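You operate a simulated robot arm through the tools that you are given. There is no shell and no other tool.

You are at the controls of a simulated two-armed robot. One attempt, no reset.

TASK
Put the white wrench in its holder at 10, shut the blue valve and turn the blue dial to 3.
Fine: wrench home before its dial turns; valve shut before the blue dial; leave the other wrenches and the pins.

Only the result counts: the job must be done as asked and must still hold three seconds after the hand-in. Knocking over, shifting, dropping, spilling or breaking anything else fails it.

THE ROBOT
Two 7-joint arms with fingered hands on one trunk that stands fixed in place. Base frame: the origin is at the foot of the trunk, x ahead of it, y to its left, z up. Lengths are in m, angles in rad, forces in N, time in s.
The left shoulder is at [0.09, 0.173, 1.127], the right one opposite. With the tool pointing down near the work surface each hand reaches from about 0.46 to 0.82 m from the base axis, measured 20 degrees to its own side. Payload 3.5 kg a hand.
Tool frame (each hand has its own): the origin (TCP) lies between the finger pads and is the grasp point; the fingertips stand 0.03 m ahead of it; z points along the fingers, y is the line along which they close. The gripper opens to 0.104 m. The gripper's body begins 0.035 m behind the TCP. The gripper is a hand of 3 fingers: y runs from the thumb to the fingers, the wrist lies at [-0.015, -0.104, -0.178] in the tool frame.
Orientation is that of the tool frame in the base frame, as a unit quaternion [w, x, y, z]. With the fingers straight down and the wrist toward the robot, the tool's x, y and z point along [0, 1, 0], [1, 0, 0] and [0, 0, -1] of the base frame.

THE INTERFACE
- The arms move only by the tool arm_command. It takes "left_plan", "right_plan" or both (then of equal length, played together; a hand with none holds still); each is a list of rows, each a list of 6 numbers: the shift along the tool's x, y, z in cm, then the turn, a rotation vector about the tool's x, y, z in rad. In form: [[tx, ty, tz, wx, wy, wz], ...]. A call has 1 to 20 rows; each row shifts and turns the commanded pose from where the row before left it, along the tool's axes as they then stand. Each row takes 0.2 s and may step no farther than 0.05 m and 0.15 rad from the row before; otherwise, the whole call is refused. A pose out of reach is approached as far as the arm can. The call stops where the force on the tool passes 40 N (or 10 N more than at its start, if that is more) or the arm is blocked; 0.2 s more then pass. In this call time passes only in rows, and 0.2 s behind the last. It gives the time, the measured TCP pose, the force on the tool (base axes), the opening and the grip force at its end, in the units of the frame above (readings bear some noise), with the torque about the TCP (base axes, N m) and any sound that the robot's microphone picked up.
- Cameras (640 x 400 px; columns grow to the right, rows downward): "scene" is now at [0.1549, 0.0614, 1.3128]; the picture's right is [0.60, -0.80, 0.00], its down [-0.33, -0.25, -0.91] and it looks along [0.73, 0.54, -0.42] (base axes); focal length 214 px, centre (320, 200). "left" rides on the left gripper at [-0.064, -0.094, -0.117] in its tool frame; the picture's right is [-0.72, -0.33, 0.61], its down [0.64, -0.65, 0.40] and it looks along [0.27, 0.68, 0.68] (tool axes); focal length 238 px, centre (320, 200). "right" rides on the right gripper at [0.064, -0.094, -0.117] in its tool frame; the picture's right is [-0.72, 0.33, -0.61], its down [-0.64, -0.65, 0.40] and it looks along [-0.27, 0.68, 0.68] (tool axes); focal length 238 px, centre (320, 200). There is no depth. A picture from a camera that has moved, and an enlarged one, comes with that camera's place and axes in the base frame and with its lens. The place of the scene camera against the robot may be out by one fixed shift of up to 0.025 m in any direction.
- grab_frame(camera): a new picture of that camera. No time passes.
- lift_body(by): slides the trunk up (or, below 0, down) by that many m; the arms and the scene camera ride with it, the base frame stays. It gives what a move gives, with no picture.
- set_fingers(index, middle, thumb_bend, thumb_turn, hand): sets how far each is bent, from 0 (flat) to 1 (curled in); at 0.3 the hand is open as for a grip, at 0.7 the pads meet at the TCP. One left out holds its place. A second passes; each finger stops where it meets its share of the squeeze, and holds until it gets a number again. It is the only way to open and close the hand. It gives what a move gives, with no picture; readings hold the bend of each and the force on the fingers (four entries, about 0 where the hand has none), thumb and palm. thumb_turn goes from beside the hand (0) to across from the fingers (1), as for a grip.
- aim_head(pan, tilt): turns the head with the scene camera to pan (to the left, within 1.501 rad either way) and tilt (down, from -0.506 to 1.204), counted from straight ahead of the robot. It gives what a move gives.
- zoom(camera, box): a new picture of the part [left, top, right, bottom] of that camera's present view, enlarged. No time passes.
- job_done(): hands the job in; it is judged then, once.

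Places have to be worked out from the pictures, the camera data and where the tool is seen. Open the grippers and draw the arms clear of the work before you hand the job in, unless the task says otherwise.

The tools are called after "Request:" as a command line: name --argument value ..., lists and objects as JSON in quotes. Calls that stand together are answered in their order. arm_command: Moves the arms, as the interface text tells. Its arguments: {"type":"object","properties":{"left_plan":{"type":"array"},"right_plan":{"type":"array"}},"required":[]} The other tools are called the same way: lift_body (by) slides the trunk up or down; set_fingers (index, middle, thumb_bend, thumb_turn, hand) moves the fingers one by one; aim_head (pan, tilt) turns the head that bears the scene camera; grab_frame (camera) takes a picture; zoom (camera, box) takes an enlarged picture of a part of a camera's view; job_done () hands the job in.

At the start:

```text
time: 0.0
left_position: [0.3148, 0.4217, 1.2917]
left_ee_rot: [-0.001, 0.707, 0.707, -0.001]
left_contact_force: [-0.1, -0.5, 0.1]
left_moment: [0.0, 0.0, 0.02]
left_opening: 0.1037
left_finger_force: 0.0
left_shape: jaw
left_bend: [0.3, 0.3, 0.3, 0.98]
left_finger forces: [0.1, 0.0, 0.0, 0.0, 0.0, 0.0]
right_position: [0.4516, 0.0125, 1.2499]
right_ee_rot: [0.001, 0.707, 0.707, 0.001]
right_contact_force: [0.3, 0.0, 0.1]
right_moment: [0.02, 0.02, 0.02]
right_opening: 0.1035
right_finger_force: 0.0
right_shape: jaw
right_bend: [0.3, 0.3, 0.3, 0.98]
right_finger forces: [0.0, 0.0, 0.0, 0.0, 0.0, 0.1]
trunk travel left (down, up): [-0.225, 0.529]
head pan, tilt: [0.642, 0.431]
```

scene: 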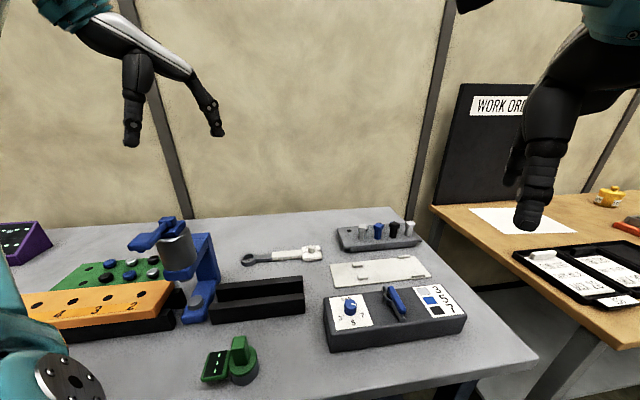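
right: 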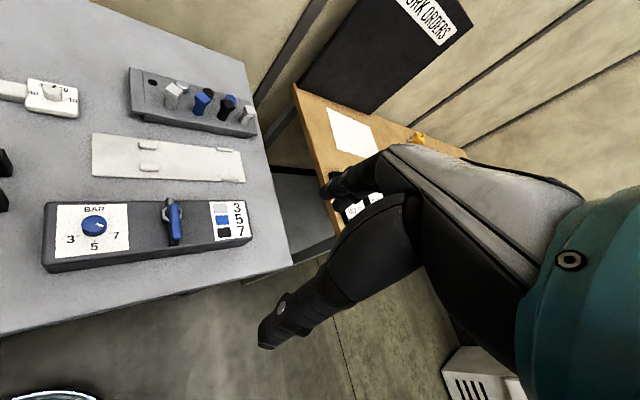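
left: 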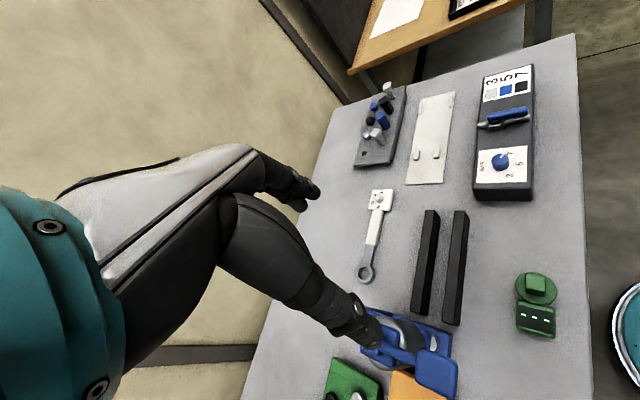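

The pictures show a table with a white wrench, a valve/dial box, a pin rack and a plate with clips. I'll look closer before moving anything.

Request:
zoom --camera "scene" --box '[200, 210, 480, 385]'

Request:
zoom --camera "right" --box '[0, 50, 290, 280]'

Request:
zoom --camera "left" --box '[320, 50, 580, 360]'

Request:
zoom --camera "scene" --box '[0, 200, 260, 400]'

Request:
zoom --camera "scene" --box '[430, 80, 640, 310]'

```text
2.29 times, centred on (340, 298) of scene
camera zoom: at [0.1549, 0.0614, 1.3128], right [0.6, -0.8, 0.0], down [-0.33, -0.25, -0.91], along [0.73, 0.54, -0.42], focal length 490 px, centre (274, -23)
```

zoom: 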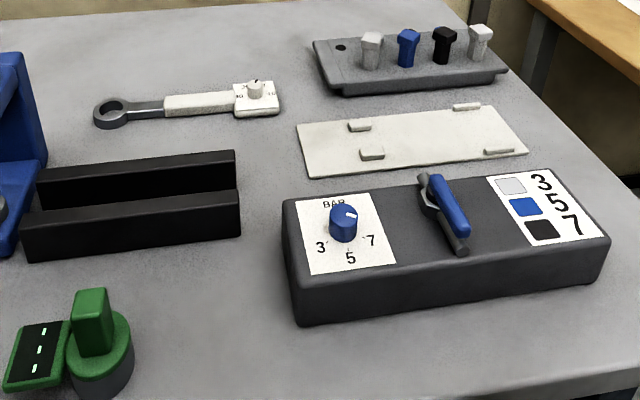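

```text
1.74 times, centred on (145, 165) of right
camera zoom: at [0.3575, 0.077, 1.367], right [0.33, -0.72, 0.61], down [-0.65, -0.64, -0.4], along [0.68, -0.27, -0.68], focal length 414 px, centre (624, 261)
```

zoom: 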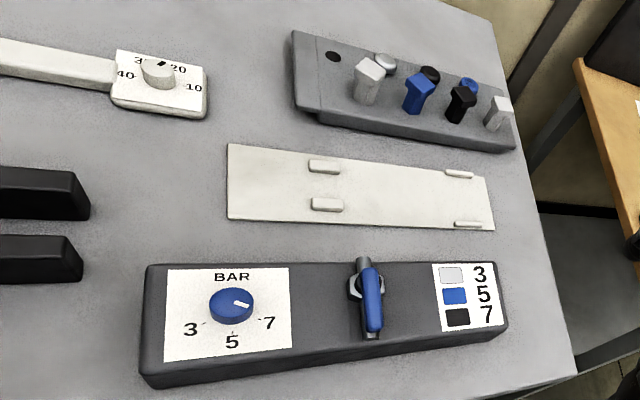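

```text
1.29 times, centred on (450, 205) of left
camera zoom: at [0.22, 0.3566, 1.4063], right [-0.33, -0.72, -0.61], down [-0.65, 0.64, -0.4], along [0.68, 0.27, -0.68], focal length 308 px, centre (152, 194)
```

zoom: 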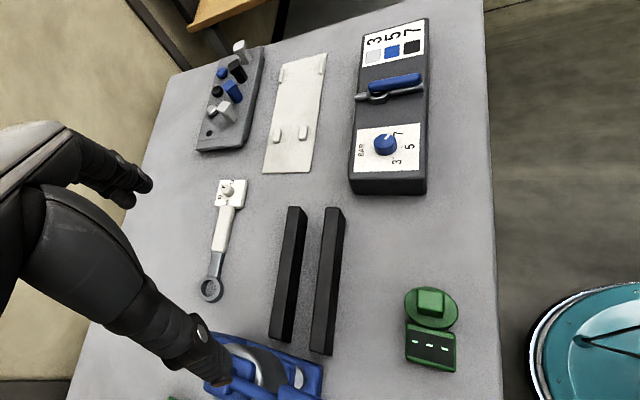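

```text
2.00 times, centred on (130, 300) of scene
camera zoom: at [0.1549, 0.0614, 1.3128], right [0.6, -0.8, 0.0], down [-0.33, -0.25, -0.91], along [0.73, 0.54, -0.42], focal length 429 px, centre (700, 0)
```

zoom: 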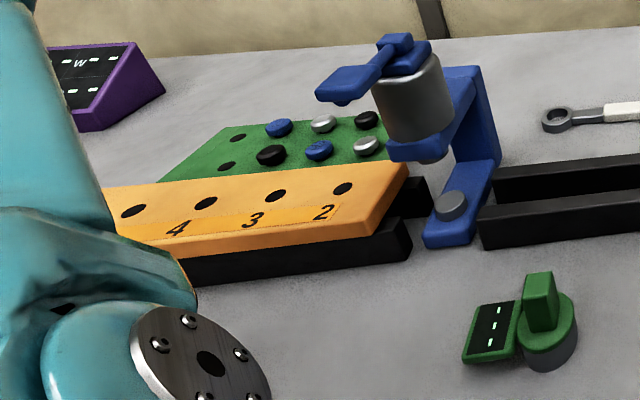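

```text
1.74 times, centred on (535, 195) of scene
camera zoom: at [0.1549, 0.0614, 1.3128], right [0.6, -0.8, 0.0], down [-0.33, -0.25, -0.91], along [0.73, 0.54, -0.42], focal length 373 px, centre (-54, 209)
```

zoom: 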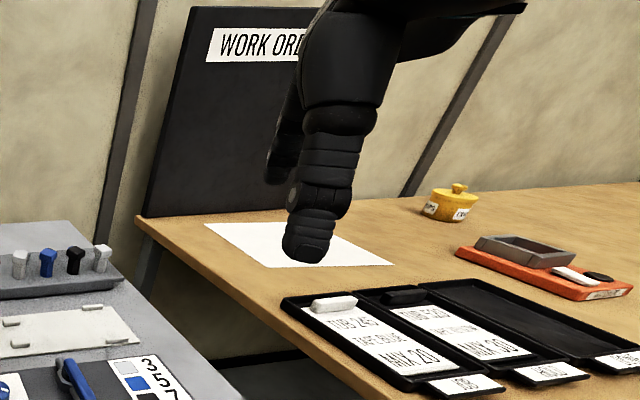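

I'll look around with the head to find the other wrenches, any other valves and dials, and the work order.

Request:
aim_head --pan 0.2 --tilt 0.6

Request:
grab_frame --camera "scene"

Request:
aim_head --pan -0.6 --tilt 0.5

Request:
grab_frame --camera "scene"

Request:
aim_head --pan 1.2 --tilt 0.6

Request:
grab_frame --camera "scene"

```text
time: 0.9
left_position: [0.3155, 0.4223, 1.2912]
left_ee_rot: [0.0, 0.707, 0.707, 0.0]
left_contact_force: [-0.4, -0.2, -0.2]
left_moment: [-0.01, 0.01, -0.06]
left_opening: 0.1034
left_finger_force: 0.0
left_shape: jaw
left_bend: [0.3, 0.3, 0.3, 0.98]
left_finger forces: [0.0, 0.0, 0.0, 0.0, 0.0, 0.1]
right_position: [0.4524, 0.0122, 1.2505]
right_ee_rot: [0.0, 0.707, 0.707, 0.0]
right_contact_force: [0.3, 0.0, -0.4]
right_moment: [-0.01, 0.03, -0.02]
right_opening: 0.1035
right_finger_force: 0.1
right_shape: jaw
right_bend: [0.3, 0.3, 0.3, 0.98]
right_finger forces: [0.1, 0.0, 0.0, 0.0, 0.0, 0.1]
trunk travel left (down, up): [-0.225, 0.529]
head pan, tilt: [0.201, 0.6]
```

```text
taken
camera scene: at [0.1677, 0.0238, 1.2975], right [0.2, -0.98, 0.0], down [-0.55, -0.11, -0.83], along [0.81, 0.17, -0.56], focal length 214 px, centre (320, 200)
```

scene: 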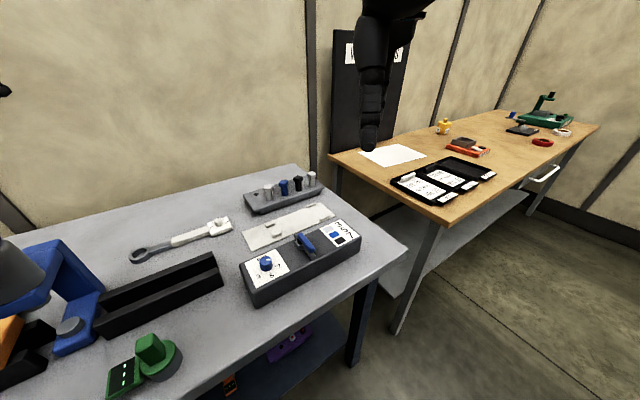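

```text
time: 2.0
left_position: [0.3157, 0.4208, 1.2895]
left_ee_rot: [0.0, 0.707, 0.707, 0.0]
left_contact_force: [-0.1, -0.5, 0.0]
left_moment: [0.01, 0.01, 0.03]
left_opening: 0.1037
left_finger_force: 0.0
left_shape: jaw
left_bend: [0.3, 0.3, 0.3, 0.98]
left_finger forces: [0.0, 0.0, 0.0, 0.0, 0.0, 0.1]
right_position: [0.4513, 0.0133, 1.2508]
right_ee_rot: [0.0, 0.707, 0.707, 0.0]
right_contact_force: [0.0, 0.0, 0.3]
right_moment: [-0.01, 0.01, 0.02]
right_opening: 0.1036
right_finger_force: 0.1
right_shape: jaw
right_bend: [0.3, 0.3, 0.3, 0.98]
right_finger forces: [0.0, 0.0, 0.0, 0.0, 0.0, 0.0]
trunk travel left (down, up): [-0.225, 0.529]
head pan, tilt: [-0.6, 0.499]
```

```text
taken
camera scene: at [0.1562, -0.0452, 1.3065], right [-0.56, -0.83, 0.0], down [-0.4, 0.27, -0.88], along [0.72, -0.5, -0.48], focal length 214 px, centre (320, 200)
```

scene: 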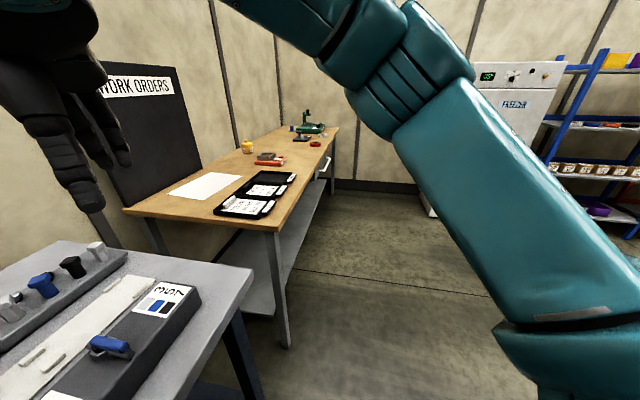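

```text
time: 3.8
left_position: [0.3156, 0.4215, 1.2902]
left_ee_rot: [0.001, 0.707, 0.707, 0.0]
left_contact_force: [0.3, -0.4, -0.9]
left_moment: [0.02, 0.01, -0.02]
left_opening: 0.1036
left_finger_force: 0.0
left_shape: jaw
left_bend: [0.3, 0.3, 0.3, 0.98]
left_finger forces: [0.1, 0.0, 0.0, 0.0, 0.1, 0.0]
right_position: [0.4525, 0.0121, 1.2518]
right_ee_rot: [0.0, 0.707, 0.707, 0.0]
right_contact_force: [-0.1, 0.2, -1.1]
right_moment: [0.01, -0.01, 0.0]
right_opening: 0.1034
right_finger_force: 0.1
right_shape: jaw
right_bend: [0.3, 0.3, 0.3, 0.98]
right_finger forces: [0.0, 0.0, 0.0, 0.0, 0.1, 0.0]
trunk travel left (down, up): [-0.225, 0.529]
head pan, tilt: [1.201, 0.6]
```

```text
taken
camera scene: at [0.1131, 0.0885, 1.2975], right [0.93, -0.36, 0.0], down [-0.2, -0.53, -0.83], along [0.3, 0.77, -0.56], focal length 214 px, centre (320, 200)
```

scene: 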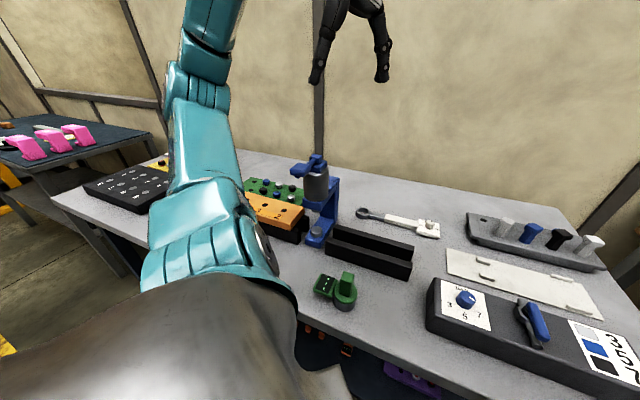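

I'll take closer looks at the left side of the bench and the white plate from here.

Request:
zoom --camera "scene" --box '[300, 190, 640, 400]'

Request:
zoom --camera "scene" --box '[0, 100, 320, 300]'

Request:
zoom --camera "right" --box '[0, 60, 140, 150]'

Request:
zoom --camera "right" --box '[40, 190, 260, 280]'

Request:
zoom --camera "right" --box '[80, 50, 280, 190]'

```text
1.88 times, centred on (470, 295) of scene
camera zoom: at [0.1131, 0.0885, 1.2975], right [0.93, -0.36, 0.0], down [-0.2, -0.53, -0.83], along [0.3, 0.77, -0.56], focal length 404 px, centre (38, 21)
```

zoom: 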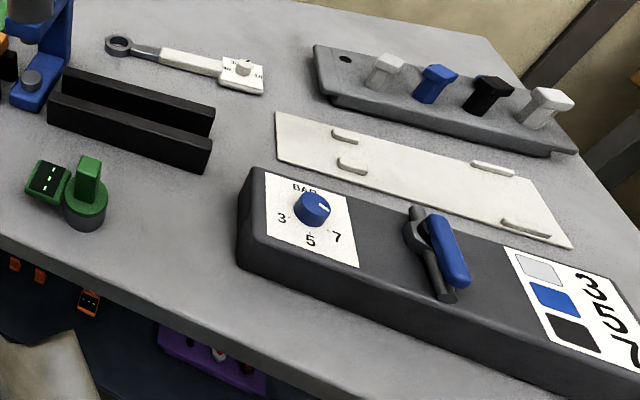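

```text
2.00 times, centred on (160, 200) of scene
camera zoom: at [0.1131, 0.0885, 1.2975], right [0.93, -0.36, 0.0], down [-0.2, -0.53, -0.83], along [0.3, 0.77, -0.56], focal length 429 px, centre (640, 200)
```

zoom: 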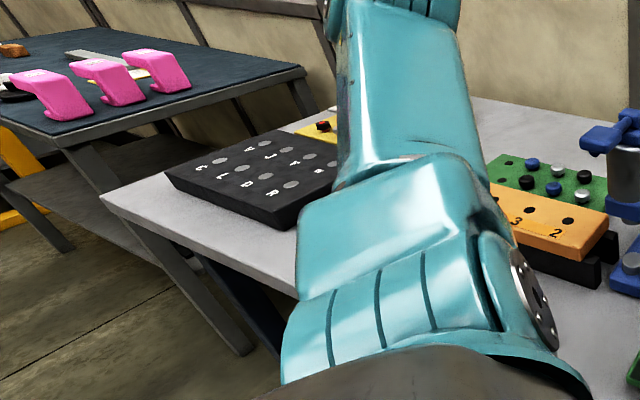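

```text
4.44 times, centred on (70, 105) of right
camera zoom: at [0.3575, 0.077, 1.367], right [0.33, -0.72, 0.61], down [-0.65, -0.64, -0.4], along [0.68, -0.27, -0.68], focal length 1059 px, centre (1431, 622)
```

zoom: 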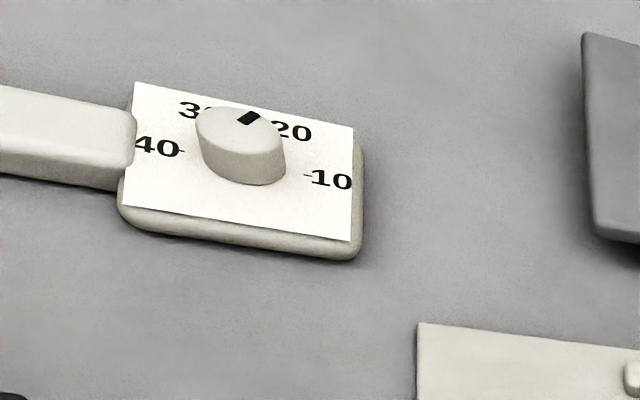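

```text
2.91 times, centred on (150, 235) of right
camera zoom: at [0.3575, 0.077, 1.367], right [0.33, -0.72, 0.61], down [-0.65, -0.64, -0.4], along [0.68, -0.27, -0.68], focal length 693 px, centre (814, 98)
```

zoom: 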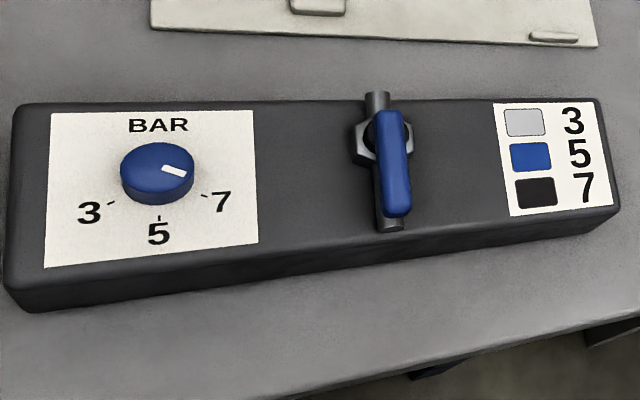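

```text
2.86 times, centred on (180, 120) of right
camera zoom: at [0.3575, 0.077, 1.367], right [0.33, -0.72, 0.61], down [-0.65, -0.64, -0.4], along [0.68, -0.27, -0.68], focal length 681 px, centre (720, 429)
```

zoom: 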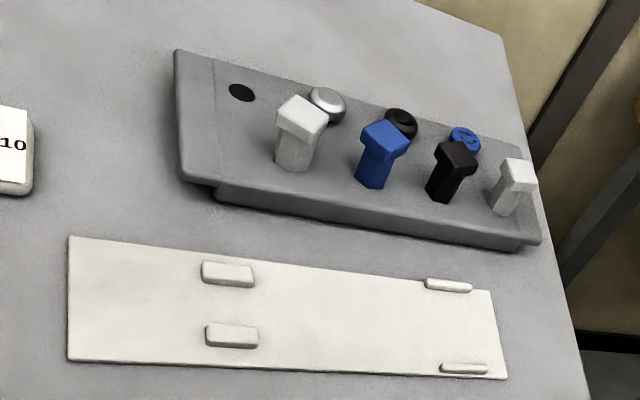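

The bench is turned about 45° to the robot. The white wrench's dial stands near 25, the white plate with paired lugs looks like its holder, and the blue valve lever lies along its pipe (open). I'll back the right hand off a little, bring the left hand over the bench and yaw it 45° for close views.

Request:
arm_command --left_plan '[[-2.43, 2.1, 2.8, 0, 0, 0], [-2.43, 2.1, 2.8, 0, 0, 0], [-2.43, 2.1, 2.8, 0, 0, 0], [-2.43, 2.1, 2.8, 0, 0, 0], [-2.43, 2.1, 2.8, 0, 0, 0], [0, 0, 0, 0, 0, -0.131], [0, 0, 0, 0, 0, -0.131], [0, 0, 0, 0, 0, -0.131], [0, 0, 0, 0, 0, -0.131], [0, 0, 0, 0, 0, -0.131], [0, 0, 0, 0, 0, -0.131]]' --right_plan '[[-3, 0, 0, 0, 0, 0], [-3, 0, 0, 0, 0, 0], [-3, 0, 0, 0, 0, 0], [-3, 0, 0, 0, 0, 0], [0, 0, 0, 0, 0, 0], [0, 0, 0, 0, 0, 0], [0, 0, 0, 0, 0, 0], [0, 0, 0, 0, 0, 0], [0, 0, 0, 0, 0, 0], [0, 0, 0, 0, 0, 0], [0, 0, 0, 0, 0, 0]]'

Request:
grab_frame --camera "left"

Request:
aim_head --pan 0.642 --tilt 0.8

Request:
grab_frame --camera "scene"

```text
time: 6.2
left_position: [0.4199, 0.3005, 1.15]
left_ee_rot: [0.0, 0.381, 0.925, 0.0]
left_contact_force: [-0.4, 0.1, 0.2]
left_moment: [0.01, 0.01, 0.03]
left_opening: 0.1035
left_finger_force: 0.0
left_shape: jaw
left_bend: [0.3, 0.3, 0.3, 0.98]
left_finger forces: [0.1, 0.0, 0.0, 0.1, 0.0, 0.1]
right_position: [0.4541, -0.1079, 1.2498]
right_ee_rot: [0.0, 0.707, 0.708, 0.0]
right_contact_force: [0.2, -0.1, 0.5]
right_moment: [-0.06, -0.01, 0.05]
right_opening: 0.1034
right_finger_force: 0.1
right_shape: jaw
right_bend: [0.3, 0.3, 0.3, 0.98]
right_finger forces: [0.0, 0.0, 0.1, 0.0, 0.0, 0.0]
trunk travel left (down, up): [-0.225, 0.529]
head pan, tilt: [1.201, 0.6]
```

```text
taken
camera left: at [0.3981, 0.1867, 1.2664], right [0.28, -0.74, -0.61], down [-0.91, -0.01, -0.4], along [0.29, 0.67, -0.68], focal length 238 px, centre (320, 200)
```

left: 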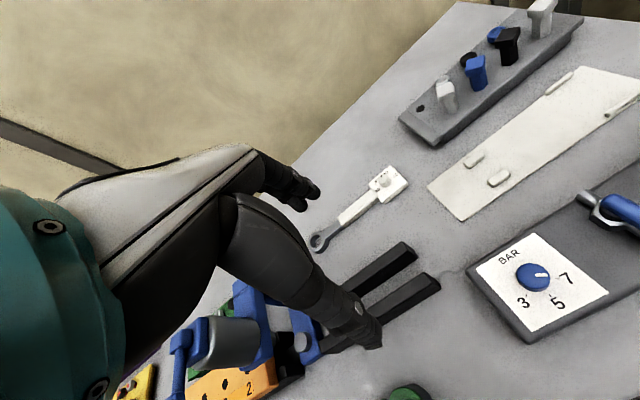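

```text
time: 7.2
left_position: [0.4194, 0.3007, 1.151]
left_ee_rot: [0.0, 0.383, 0.924, 0.0]
left_contact_force: [0.2, -0.1, -0.1]
left_moment: [0.02, -0.02, -0.01]
left_opening: 0.1038
left_finger_force: 0.0
left_shape: jaw
left_bend: [0.3, 0.3, 0.3, 0.98]
left_finger forces: [0.0, 0.1, 0.0, 0.0, 0.0, 0.0]
right_position: [0.4538, -0.1079, 1.2497]
right_ee_rot: [0.0, 0.707, 0.707, 0.0]
right_contact_force: [0.3, -0.6, 0.1]
right_moment: [0.01, -0.01, -0.01]
right_opening: 0.1033
right_finger_force: 0.1
right_shape: jaw
right_bend: [0.3, 0.3, 0.3, 0.98]
right_finger forces: [0.0, 0.0, 0.0, 0.0, 0.0, 0.1]
trunk travel left (down, up): [-0.225, 0.529]
head pan, tilt: [0.642, 0.799]
```

```text
taken
camera scene: at [0.1457, 0.0545, 1.2806], right [0.6, -0.8, 0.0], down [-0.57, -0.43, -0.7], along [0.56, 0.42, -0.72], focal length 214 px, centre (320, 200)
```

scene: 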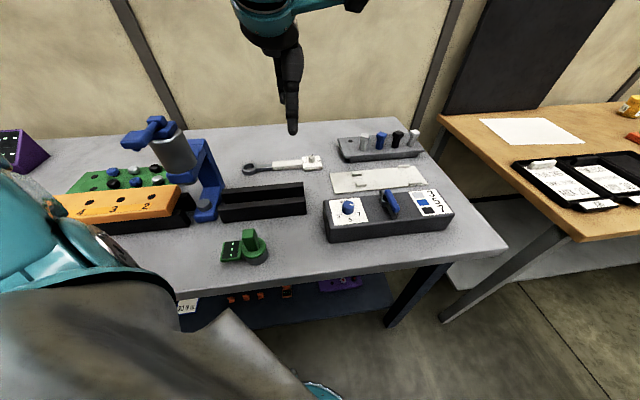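

The left hand view is clear. I'll zoom on the holder and the wrench in this view.

Request:
zoom --camera "left" --box '[300, 60, 640, 270]'

Request:
zoom --camera "left" --box '[300, 150, 430, 260]'

Request:
zoom --camera "left" --box '[460, 180, 640, 350]'

```text
1.88 times, centred on (470, 165) of left
camera zoom: at [0.3976, 0.1871, 1.2665], right [0.28, -0.74, -0.61], down [-0.91, -0.01, -0.4], along [0.29, 0.67, -0.68], focal length 449 px, centre (38, 266)
```

zoom: 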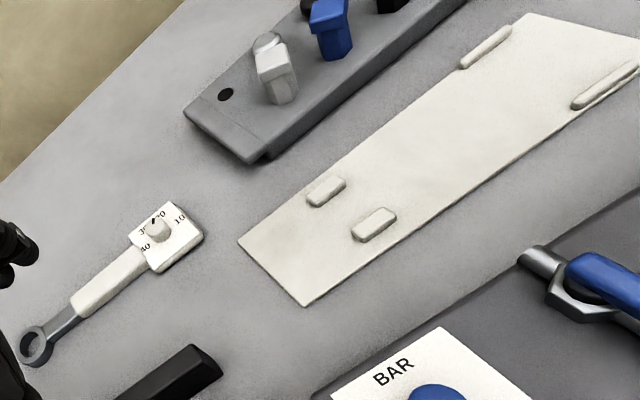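

```text
3.64 times, centred on (365, 205) of left
camera zoom: at [0.3976, 0.1871, 1.2665], right [0.28, -0.74, -0.61], down [-0.91, -0.01, -0.4], along [0.29, 0.67, -0.68], focal length 867 px, centre (156, 182)
```

zoom: 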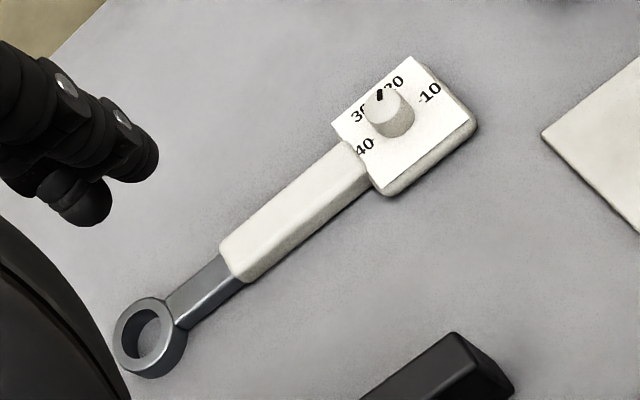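

```text
2.35 times, centred on (550, 265) of left
camera zoom: at [0.3976, 0.1871, 1.2665], right [0.28, -0.74, -0.61], down [-0.91, -0.01, -0.4], along [0.29, 0.67, -0.68], focal length 561 px, centre (-221, 47)
```

zoom: 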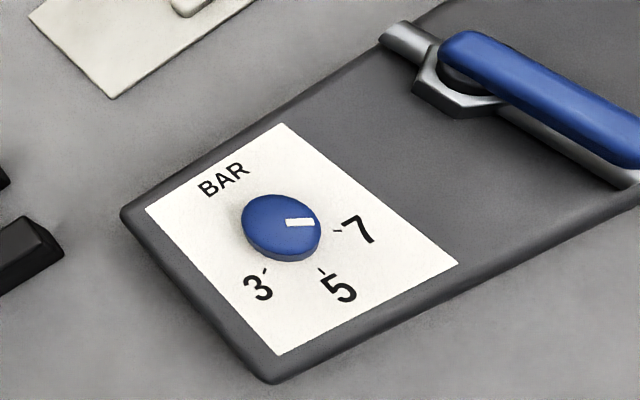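

Triangulating puts the bench top near z 0.875, the wrench handle near (0.545, 0.442) and the holder plate about 0.27 × 0.084 m centred near (0.656, 0.205), everything aligned at 45°. I move the left hand above the handle for a closer look.

Request:
arm_command --left_plan '[[0.234, 3.76, 2.0, 0, 0, 0], [0.234, 3.76, 2.0, 0, 0, 0], [0.234, 3.76, 2.0, 0, 0, 0], [0.234, 3.76, 2.0, 0, 0, 0], [0.234, 3.76, 2.0, 0, 0, 0], [0, 0, 0, 0, 0, 0]]'

Request:
grab_frame --camera "left"

Request:
grab_frame --camera "right"

Request:
zoom --camera "scene" --box '[200, 60, 460, 260]'

```text
time: 8.6
left_position: [0.5456, 0.4414, 1.0517]
left_ee_rot: [0.0, 0.382, 0.924, 0.001]
left_contact_force: [-0.3, 0.3, -0.2]
left_moment: [-0.03, 0.0, -0.01]
left_opening: 0.1037
left_finger_force: 0.1
left_shape: jaw
left_bend: [0.3, 0.3, 0.3, 0.98]
left_finger forces: [0.0, 0.0, 0.0, 0.0, 0.0, 0.1]
right_position: [0.4531, -0.1079, 1.2499]
right_ee_rot: [0.001, 0.707, 0.707, 0.0]
right_contact_force: [0.9, 1.1, -0.3]
right_moment: [0.02, 0.01, -0.03]
right_opening: 0.1035
right_finger_force: 0.1
right_shape: jaw
right_bend: [0.3, 0.3, 0.3, 0.98]
right_finger forces: [0.0, 0.1, 0.0, 0.0, 0.1, 0.0]
trunk travel left (down, up): [-0.225, 0.529]
head pan, tilt: [0.642, 0.799]
```

```text
taken
camera left: at [0.5223, 0.3287, 1.1666], right [0.28, -0.74, -0.61], down [-0.91, -0.01, -0.4], along [0.29, 0.67, -0.68], focal length 238 px, centre (320, 200)
```

left: 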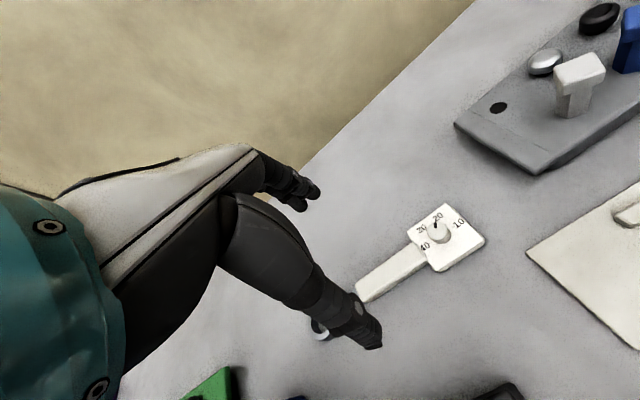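

```text
taken
camera right: at [0.3582, -0.0436, 1.3667], right [0.33, -0.72, 0.61], down [-0.65, -0.64, -0.4], along [0.68, -0.27, -0.68], focal length 238 px, centre (320, 200)
```

right: 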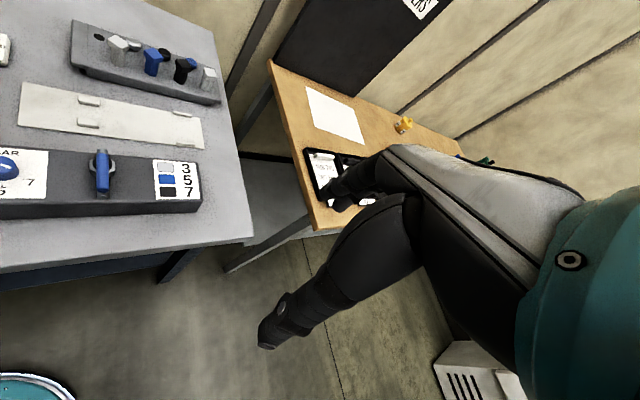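

```text
2.00 times, centred on (330, 160) of scene
camera zoom: at [0.1453, 0.0541, 1.2807], right [0.6, -0.8, 0.0], down [-0.57, -0.43, -0.7], along [0.56, 0.42, -0.72], focal length 429 px, centre (300, 280)
```

zoom: 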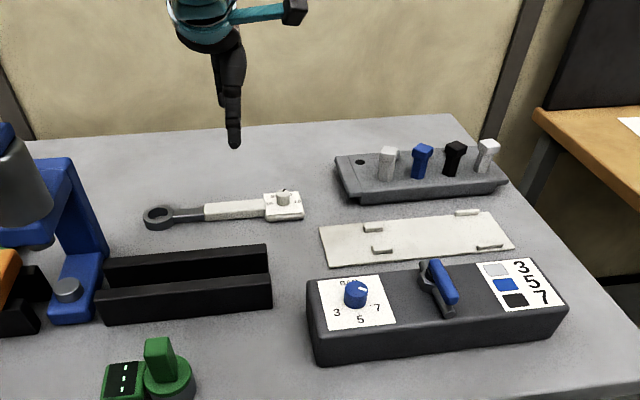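

The hand hovers above the handle; I'll zoom in to check the alignment of the handle's centre line with the point under the TCP (predicted near pixel (400, 277)).

Request:
zoom --camera "left" --box '[300, 190, 500, 350]'

```text
2.50 times, centred on (400, 270) of left
camera zoom: at [0.5223, 0.3287, 1.1666], right [0.28, -0.74, -0.61], down [-0.91, -0.01, -0.4], along [0.29, 0.67, -0.68], focal length 596 px, centre (120, 25)
```

zoom: 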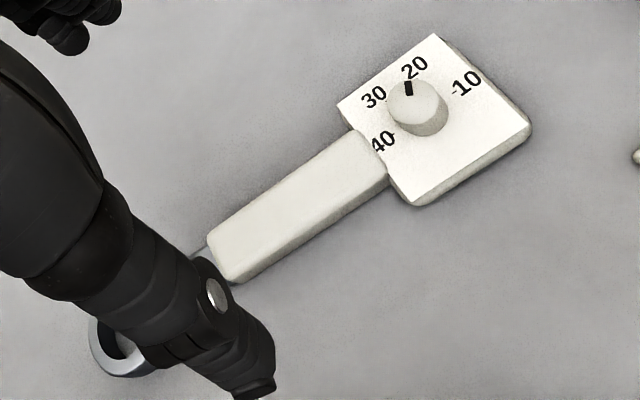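

The closer view puts the handle's centre line about 1 cm farther out than I thought. I'll shift 1.2 cm outward and descend to z ≈ 0.97 (tips at 0.94) for another look.

Request:
arm_command --left_plan '[[0, 1.2, 2.0, 0, 0, 0], [0, 0, 3.0, 0, 0, 0], [0, 0, 3.0, 0, 0, 0], [0, 0, 0, 0, 0, 0]]'

Request:
grab_frame --camera "left"

Request:
zoom --camera "left" --box '[260, 190, 520, 390]'

Request:
zoom --camera "scene" --box '[220, 100, 380, 200]'

```text
time: 9.6
left_position: [0.5516, 0.4496, 0.97]
left_ee_rot: [0.0, 0.383, 0.924, 0.0]
left_contact_force: [-0.1, 0.2, -0.3]
left_moment: [0.04, -0.01, 0.01]
left_opening: 0.1038
left_finger_force: 0.1
left_shape: jaw
left_bend: [0.3, 0.3, 0.3, 0.98]
left_finger forces: [0.1, 0.0, 0.0, 0.0, 0.0, 0.0]
right_position: [0.4529, -0.1072, 1.2496]
right_ee_rot: [0.0, 0.707, 0.707, 0.0]
right_contact_force: [0.6, -0.2, 0.1]
right_moment: [0.01, 0.04, -0.01]
right_opening: 0.1036
right_finger_force: 0.1
right_shape: jaw
right_bend: [0.3, 0.3, 0.3, 0.98]
right_finger forces: [0.1, 0.1, 0.0, 0.0, 0.0, 0.1]
trunk travel left (down, up): [-0.225, 0.529]
head pan, tilt: [0.642, 0.799]
```

```text
taken
camera left: at [0.5304, 0.3367, 1.0852], right [0.28, -0.74, -0.61], down [-0.91, -0.01, -0.4], along [0.29, 0.67, -0.68], focal length 238 px, centre (320, 200)
```

left: 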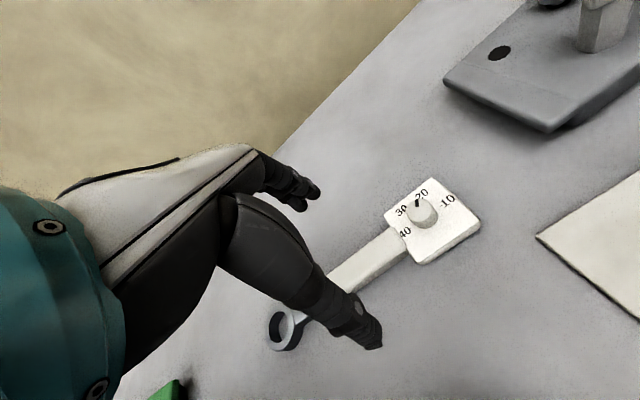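

```text
2.00 times, centred on (390, 290) of left
camera zoom: at [0.5304, 0.3367, 1.0852], right [0.28, -0.74, -0.61], down [-0.91, -0.01, -0.4], along [0.29, 0.67, -0.68], focal length 477 px, centre (180, 20)
```

zoom: 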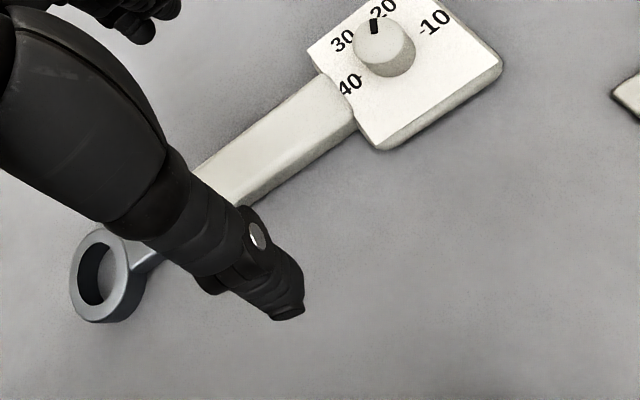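

```text
4.00 times, centred on (300, 150) of scene
camera zoom: at [0.1455, 0.0542, 1.2807], right [0.6, -0.8, 0.0], down [-0.57, -0.43, -0.7], along [0.56, 0.42, -0.72], focal length 858 px, centre (400, 400)
```

zoom: 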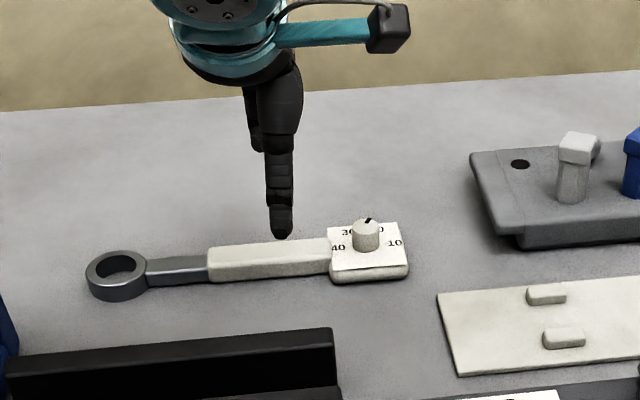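

Comparing the views, the wrench lies lower than I assumed (top near z 0.865) with its centre line at about 1.2 cm farther out. I shift outward again and go down to z ≈ 0.91 and look.

Request:
arm_command --left_plan '[[0, 1.2, 2.0, 0, 0, 0], [0, 0, 2.0, 0, 0, 0], [0, 0, 2.0, 0, 0, 0], [0, 0, 0, 0, 0, 0]]'

Request:
grab_frame --camera "left"

Request:
zoom --camera "scene" --box '[220, 100, 380, 200]'

```text
time: 10.6
left_position: [0.5625, 0.4584, 0.9103]
left_ee_rot: [0.001, 0.383, 0.924, 0.001]
left_contact_force: [0.1, -0.4, -0.2]
left_moment: [-0.01, 0.02, 0.0]
left_opening: 0.1037
left_finger_force: 0.1
left_shape: jaw
left_bend: [0.3, 0.3, 0.3, 0.98]
left_finger forces: [0.0, 0.0, 0.0, 0.0, 0.0, 0.1]
right_position: [0.4523, -0.1071, 1.2499]
right_ee_rot: [0.0, 0.707, 0.707, 0.0]
right_contact_force: [0.5, 1.5, 0.5]
right_moment: [0.01, -0.02, 0.03]
right_opening: 0.1038
right_finger_force: 0.1
right_shape: jaw
right_bend: [0.3, 0.3, 0.3, 0.98]
right_finger forces: [0.0, 0.0, 0.0, 0.1, 0.1, 0.0]
trunk travel left (down, up): [-0.225, 0.529]
head pan, tilt: [0.642, 0.799]
```

```text
taken
camera left: at [0.5397, 0.3451, 1.0261], right [0.28, -0.74, -0.61], down [-0.91, -0.01, -0.4], along [0.29, 0.67, -0.68], focal length 238 px, centre (320, 200)
```

left: 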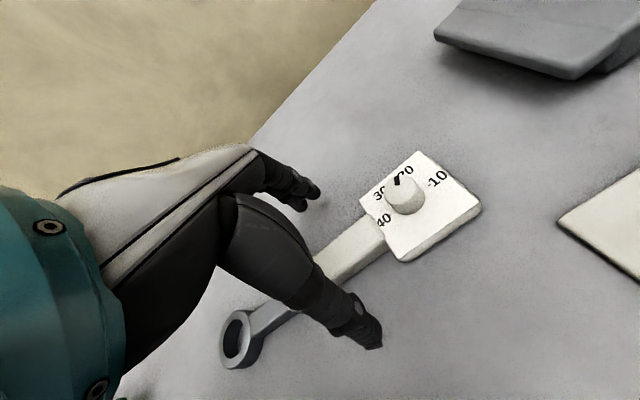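

```text
4.00 times, centred on (300, 150) of scene
camera zoom: at [0.1455, 0.0543, 1.2806], right [0.6, -0.8, 0.0], down [-0.57, -0.43, -0.7], along [0.56, 0.42, -0.72], focal length 858 px, centre (400, 400)
```

zoom: 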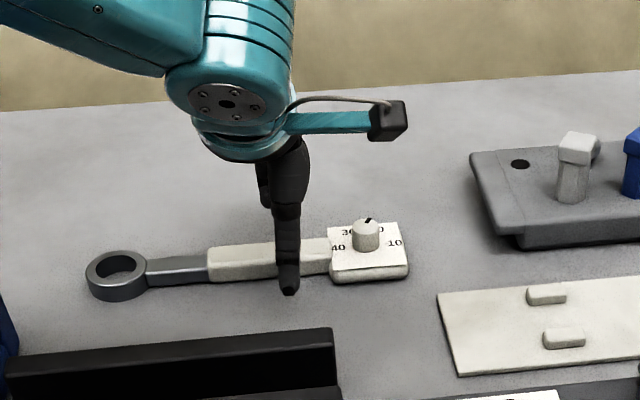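

The handle lies between the thumb and fingers. I'll descend slowly in small rows, watching for contact.

Request:
arm_command --left_plan '[[0, 0, 0.8, 0, 0, 0], [0, 0, 0.7, 0, 0, 0], [0, 0, 0, 0, 0, 0]]'

Request:
grab_frame --camera "left"

Request:
zoom --camera "scene" --box '[260, 130, 340, 180]'

```text
time: 11.4
left_position: [0.5628, 0.4585, 0.8959]
left_ee_rot: [0.0, 0.382, 0.924, 0.001]
left_contact_force: [-0.5, -0.2, 0.1]
left_moment: [0.0, 0.0, -0.01]
left_opening: 0.1037
left_finger_force: 0.1
left_shape: jaw
left_bend: [0.3, 0.3, 0.3, 0.98]
left_finger forces: [0.0, 0.0, 0.0, 0.0, 0.0, 0.0]
right_position: [0.4533, -0.1083, 1.2498]
right_ee_rot: [0.0, 0.707, 0.707, 0.0]
right_contact_force: [-0.1, 1.1, 0.0]
right_moment: [0.03, -0.01, 0.0]
right_opening: 0.1037
right_finger_force: 0.0
right_shape: jaw
right_bend: [0.3, 0.3, 0.3, 0.98]
right_finger forces: [0.0, 0.0, 0.1, 0.0, 0.0, 0.0]
trunk travel left (down, up): [-0.225, 0.529]
head pan, tilt: [0.642, 0.799]
```

```text
taken
camera left: at [0.54, 0.3454, 1.0112], right [0.28, -0.74, -0.61], down [-0.91, -0.01, -0.4], along [0.29, 0.67, -0.68], focal length 238 px, centre (320, 200)
```

left: 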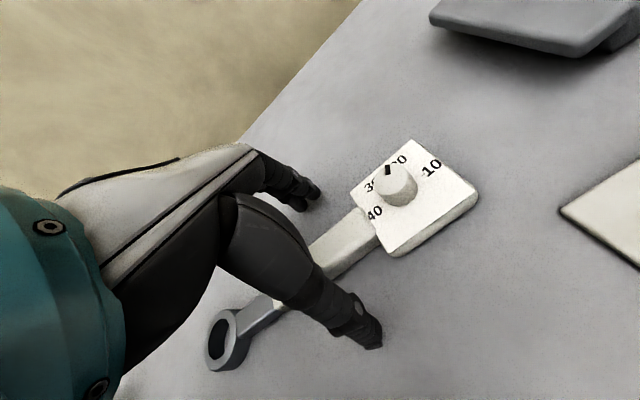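

```text
8.00 times, centred on (300, 155) of scene
camera zoom: at [0.1457, 0.0544, 1.2806], right [0.6, -0.8, 0.0], down [-0.57, -0.43, -0.7], along [0.56, 0.42, -0.72], focal length 1716 px, centre (480, 560)
```

zoom: 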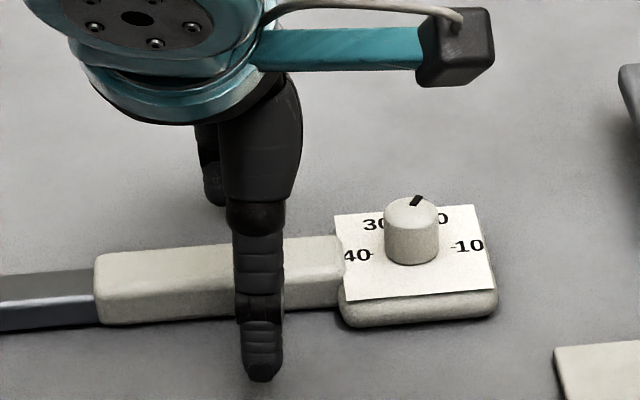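

No contact yet. I continue down another centimetre.

Request:
arm_command --left_plan '[[0, 0, 0.5, 0, 0, 0], [0, 0, 0.5, 0, 0, 0], [0, 0, 0, 0, 0, 0]]'

Request:
zoom --camera "scene" --box '[260, 130, 340, 180]'

Request:
grab_frame --camera "left"

```text
time: 12.2
left_position: [0.5616, 0.4581, 0.8892]
left_ee_rot: [0.002, 0.384, 0.924, 0.003]
left_contact_force: [-2.4, -0.7, 17.0]
left_moment: [0.84, -0.57, 0.08]
left_opening: 0.1028
left_finger_force: 0.0
left_shape: jaw
left_bend: [0.3, 0.3, 0.3, 0.98]
left_finger forces: [0.0, 17.0, 0.0, 0.1, 0.2, 0.0]
right_position: [0.4513, -0.1093, 1.2514]
right_ee_rot: [0.0, 0.707, 0.707, 0.001]
right_contact_force: [0.0, -0.8, -0.5]
right_moment: [0.02, 0.02, 0.0]
right_opening: 0.1036
right_finger_force: 0.2
right_shape: jaw
right_bend: [0.3, 0.3, 0.3, 0.98]
right_finger forces: [0.1, 0.0, 0.0, 0.1, 0.1, 0.0]
trunk travel left (down, up): [-0.225, 0.529]
head pan, tilt: [0.642, 0.799]
```

```text
8.00 times, centred on (300, 155) of scene
camera zoom: at [0.1438, 0.053, 1.2811], right [0.6, -0.8, 0.0], down [-0.57, -0.43, -0.7], along [0.56, 0.42, -0.72], focal length 1716 px, centre (480, 560)
```

zoom: 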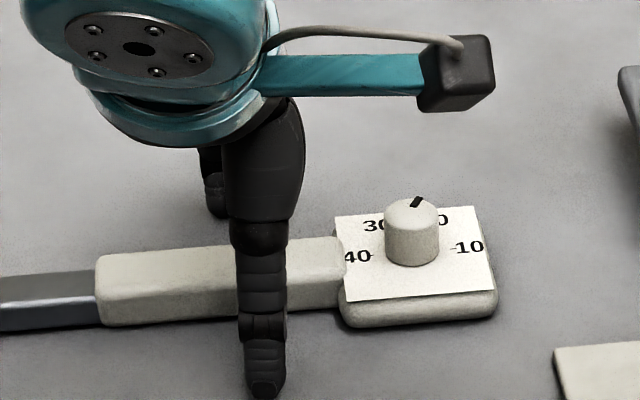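

```text
taken
camera left: at [0.5383, 0.344, 1.0041], right [0.28, -0.74, -0.61], down [-0.91, -0.01, -0.41], along [0.3, 0.67, -0.68], focal length 238 px, centre (320, 200)
```

left: 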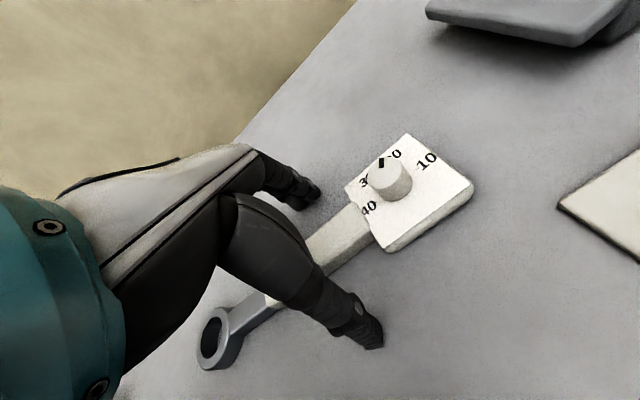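

The middle finger's tip touched the bench at TCP z ≈ 0.889, so the bench top is about 0.857. I raise 0.5 cm and close the fingers gently on the handle.

Request:
arm_command --left_plan '[[0, 0, -0.5, 0, 0, 0], [0, 0, 0, 0, 0, 0]]'

Request:
set_fingers --hand "left" --index 0.5 --middle 0.5 --thumb_bend 0.5

Request:
grab_frame --camera "left"

Request:
zoom --camera "scene" --box '[260, 130, 340, 180]'

```text
time: 12.8
left_position: [0.5606, 0.4564, 0.8892]
left_ee_rot: [-0.001, 0.381, 0.924, -0.001]
left_contact_force: [-0.8, -0.2, 5.3]
left_moment: [0.27, -0.24, -0.02]
left_opening: 0.1038
left_finger_force: 0.0
left_shape: jaw
left_bend: [0.3, 0.3, 0.3, 0.98]
left_finger forces: [0.0, 5.5, 0.0, 0.1, 0.0, 0.0]
right_position: [0.452, -0.1088, 1.2497]
right_ee_rot: [0.001, 0.707, 0.707, 0.0]
right_contact_force: [-0.4, 0.2, 0.4]
right_moment: [-0.01, 0.02, 0.0]
right_opening: 0.1034
right_finger_force: 0.0
right_shape: jaw
right_bend: [0.3, 0.3, 0.3, 0.98]
right_finger forces: [0.1, 0.1, 0.0, 0.1, 0.0, 0.1]
trunk travel left (down, up): [-0.225, 0.529]
head pan, tilt: [0.642, 0.799]
```

```text
time: 13.8
left_position: [0.5615, 0.4574, 0.8927]
left_ee_rot: [0.002, 0.382, 0.924, 0.002]
left_contact_force: [6.2, 4.0, 23.6]
left_moment: [1.15, -0.87, -0.09]
left_opening: 0.0531
left_finger_force: 12.4
left_shape: fingers
left_bend: [0.5, 0.38, 0.5, 0.98]
left_finger forces: [0.9, 22.5, 0.1, 0.0, 0.1, 0.0]
right_position: [0.4509, -0.1082, 1.2503]
right_ee_rot: [0.0, 0.707, 0.707, 0.001]
right_contact_force: [-0.3, -0.3, -0.5]
right_moment: [0.01, 0.01, 0.01]
right_opening: 0.1033
right_finger_force: 0.2
right_shape: jaw
right_bend: [0.3, 0.3, 0.3, 0.98]
right_finger forces: [0.0, 0.0, 0.1, 0.0, 0.1, 0.0]
trunk travel left (down, up): [-0.225, 0.529]
head pan, tilt: [0.642, 0.799]
```

```text
taken
camera left: at [0.5387, 0.3439, 1.0085], right [0.28, -0.74, -0.61], down [-0.91, -0.01, -0.41], along [0.3, 0.68, -0.68], focal length 238 px, centre (320, 200)
```

left: 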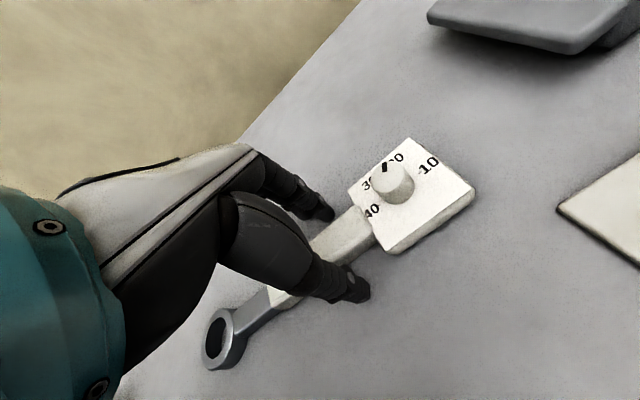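

```text
8.00 times, centred on (300, 155) of scene
camera zoom: at [0.1441, 0.0532, 1.281], right [0.6, -0.8, 0.0], down [-0.57, -0.43, -0.7], along [0.56, 0.42, -0.72], focal length 1716 px, centre (480, 560)
```

zoom: 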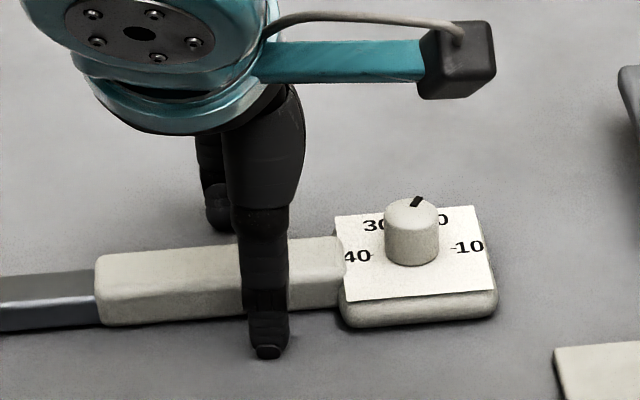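

The middle finger is pressing into the bench as it curls. I raise 0.7 cm and set the fingers again.

Request:
set_fingers --hand "left" --index 0.4 --middle 0.35 --thumb_bend 0.4

Request:
arm_command --left_plan '[[0, 0, -0.7, 0, 0, 0], [0, 0, 0, 0, 0, 0]]'

Request:
set_fingers --hand "left" --index 0.5 --middle 0.5 --thumb_bend 0.5

Request:
grab_frame --camera "left"

Request:
zoom --camera "scene" --box '[260, 130, 340, 180]'

```text
time: 14.8
left_position: [0.5596, 0.4567, 0.8921]
left_ee_rot: [0.001, 0.383, 0.924, 0.001]
left_contact_force: [-4.1, -8.1, 21.5]
left_moment: [0.25, -0.66, -0.14]
left_opening: 0.0687
left_finger_force: 11.2
left_shape: fingers
left_bend: [0.47, 0.35, 0.4, 0.98]
left_finger forces: [21.7, 0.0, 0.0, 0.0, 0.1, 0.0]
right_position: [0.4508, -0.1112, 1.2512]
right_ee_rot: [0.001, 0.707, 0.707, 0.002]
right_contact_force: [0.0, 0.4, -0.3]
right_moment: [0.0, -0.02, 0.02]
right_opening: 0.1038
right_finger_force: 0.0
right_shape: jaw
right_bend: [0.3, 0.3, 0.3, 0.98]
right_finger forces: [0.0, 0.0, 0.1, 0.1, 0.0, 0.0]
trunk travel left (down, up): [-0.225, 0.529]
head pan, tilt: [0.642, 0.799]
```

```text
time: 15.4
left_position: [0.5609, 0.4595, 0.8954]
left_ee_rot: [-0.001, 0.381, 0.924, 0.0]
left_contact_force: [0.1, -0.6, 0.6]
left_moment: [-0.01, 0.01, -0.01]
left_opening: 0.0775
left_finger_force: 0.0
left_shape: fingers
left_bend: [0.4, 0.35, 0.4, 0.98]
left_finger forces: [0.0, 0.1, 0.0, 0.0, 0.0, 0.0]
right_position: [0.4533, -0.1082, 1.2494]
right_ee_rot: [-0.001, 0.707, 0.707, 0.0]
right_contact_force: [-0.4, 0.0, -0.7]
right_moment: [0.01, 0.02, 0.04]
right_opening: 0.1035
right_finger_force: 0.0
right_shape: jaw
right_bend: [0.3, 0.3, 0.3, 0.98]
right_finger forces: [0.0, 0.0, 0.1, 0.0, 0.0, 0.0]
trunk travel left (down, up): [-0.225, 0.529]
head pan, tilt: [0.642, 0.799]
```

```text
time: 16.4
left_position: [0.5624, 0.4586, 0.8979]
left_ee_rot: [0.0, 0.382, 0.924, 0.0]
left_contact_force: [0.5, 1.3, -0.2]
left_moment: [-0.02, 0.02, -0.02]
left_opening: 0.0529
left_finger_force: 0.1
left_shape: fingers
left_bend: [0.5, 0.5, 0.5, 0.98]
left_finger forces: [0.0, 0.0, 0.0, 0.1, 0.0, 0.0]
right_position: [0.453, -0.1074, 1.2503]
right_ee_rot: [0.0, 0.707, 0.707, 0.0]
right_contact_force: [0.5, -1.1, -0.4]
right_moment: [-0.01, 0.01, -0.03]
right_opening: 0.1036
right_finger_force: 0.1
right_shape: jaw
right_bend: [0.3, 0.3, 0.3, 0.98]
right_finger forces: [0.0, 0.0, 0.0, 0.0, 0.0, 0.1]
trunk travel left (down, up): [-0.225, 0.529]
head pan, tilt: [0.642, 0.799]
```

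```text
taken
camera left: at [0.5394, 0.3449, 1.0132], right [0.28, -0.74, -0.61], down [-0.91, -0.01, -0.4], along [0.29, 0.67, -0.68], focal length 238 px, centre (320, 200)
```

left: 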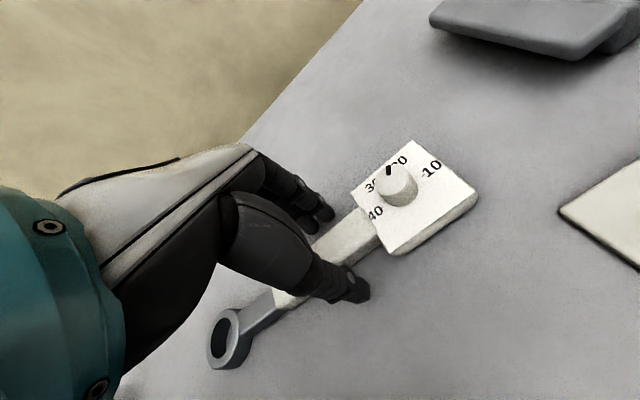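

```text
8.00 times, centred on (300, 155) of scene
camera zoom: at [0.1457, 0.0544, 1.2806], right [0.6, -0.8, 0.0], down [-0.57, -0.43, -0.7], along [0.56, 0.42, -0.72], focal length 1716 px, centre (480, 560)
```

zoom: 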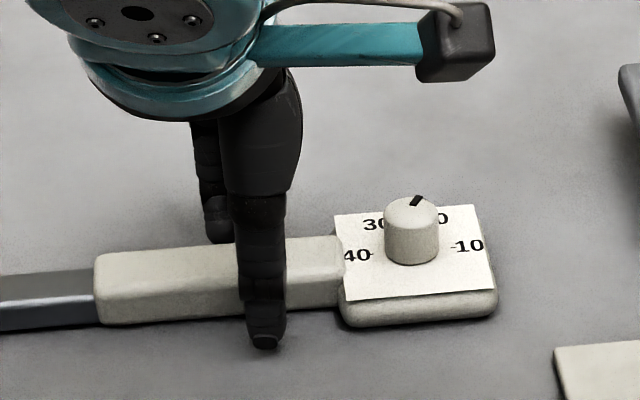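

Clear of the bench and straddling the handle. Now I close to grip it.

Request:
set_fingers --hand "left" --index 0.7 --middle 0.7 --thumb_bend 0.7

Request:
grab_frame --camera "left"

Request:
zoom --camera "scene" --box '[260, 130, 340, 180]'

```text
time: 17.4
left_position: [0.5619, 0.4584, 0.8985]
left_ee_rot: [0.0, 0.383, 0.924, 0.0]
left_contact_force: [0.2, 1.9, 0.2]
left_moment: [0.03, 0.0, -0.05]
left_opening: 0.0233
left_finger_force: 10.3
left_shape: fingers
left_bend: [0.63, 0.65, 0.61, 0.97]
left_finger forces: [5.1, 5.5, 0.1, 0.0, 9.6, 0.1]
right_position: [0.4531, -0.1086, 1.2494]
right_ee_rot: [0.001, 0.707, 0.707, -0.001]
right_contact_force: [-0.3, 0.3, 0.6]
right_moment: [-0.01, 0.0, 0.02]
right_opening: 0.1034
right_finger_force: 0.0
right_shape: jaw
right_bend: [0.3, 0.3, 0.3, 0.98]
right_finger forces: [0.0, 0.0, 0.1, 0.0, 0.1, 0.0]
trunk travel left (down, up): [-0.225, 0.529]
head pan, tilt: [0.642, 0.799]
```

```text
taken
camera left: at [0.5394, 0.3451, 1.0131], right [0.28, -0.74, -0.61], down [-0.91, -0.01, -0.4], along [0.29, 0.67, -0.68], focal length 238 px, centre (320, 200)
```

left: 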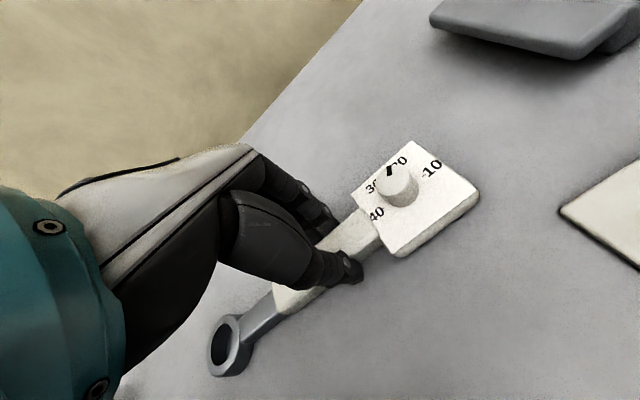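

```text
8.00 times, centred on (300, 155) of scene
camera zoom: at [0.1458, 0.0545, 1.2806], right [0.6, -0.8, 0.0], down [-0.57, -0.43, -0.7], along [0.56, 0.42, -0.72], focal length 1716 px, centre (480, 560)
```

zoom: 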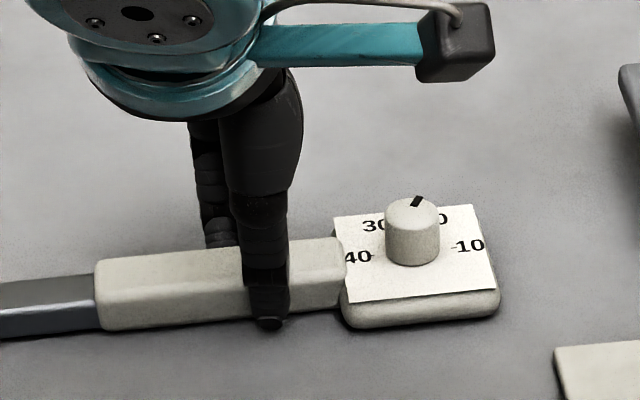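

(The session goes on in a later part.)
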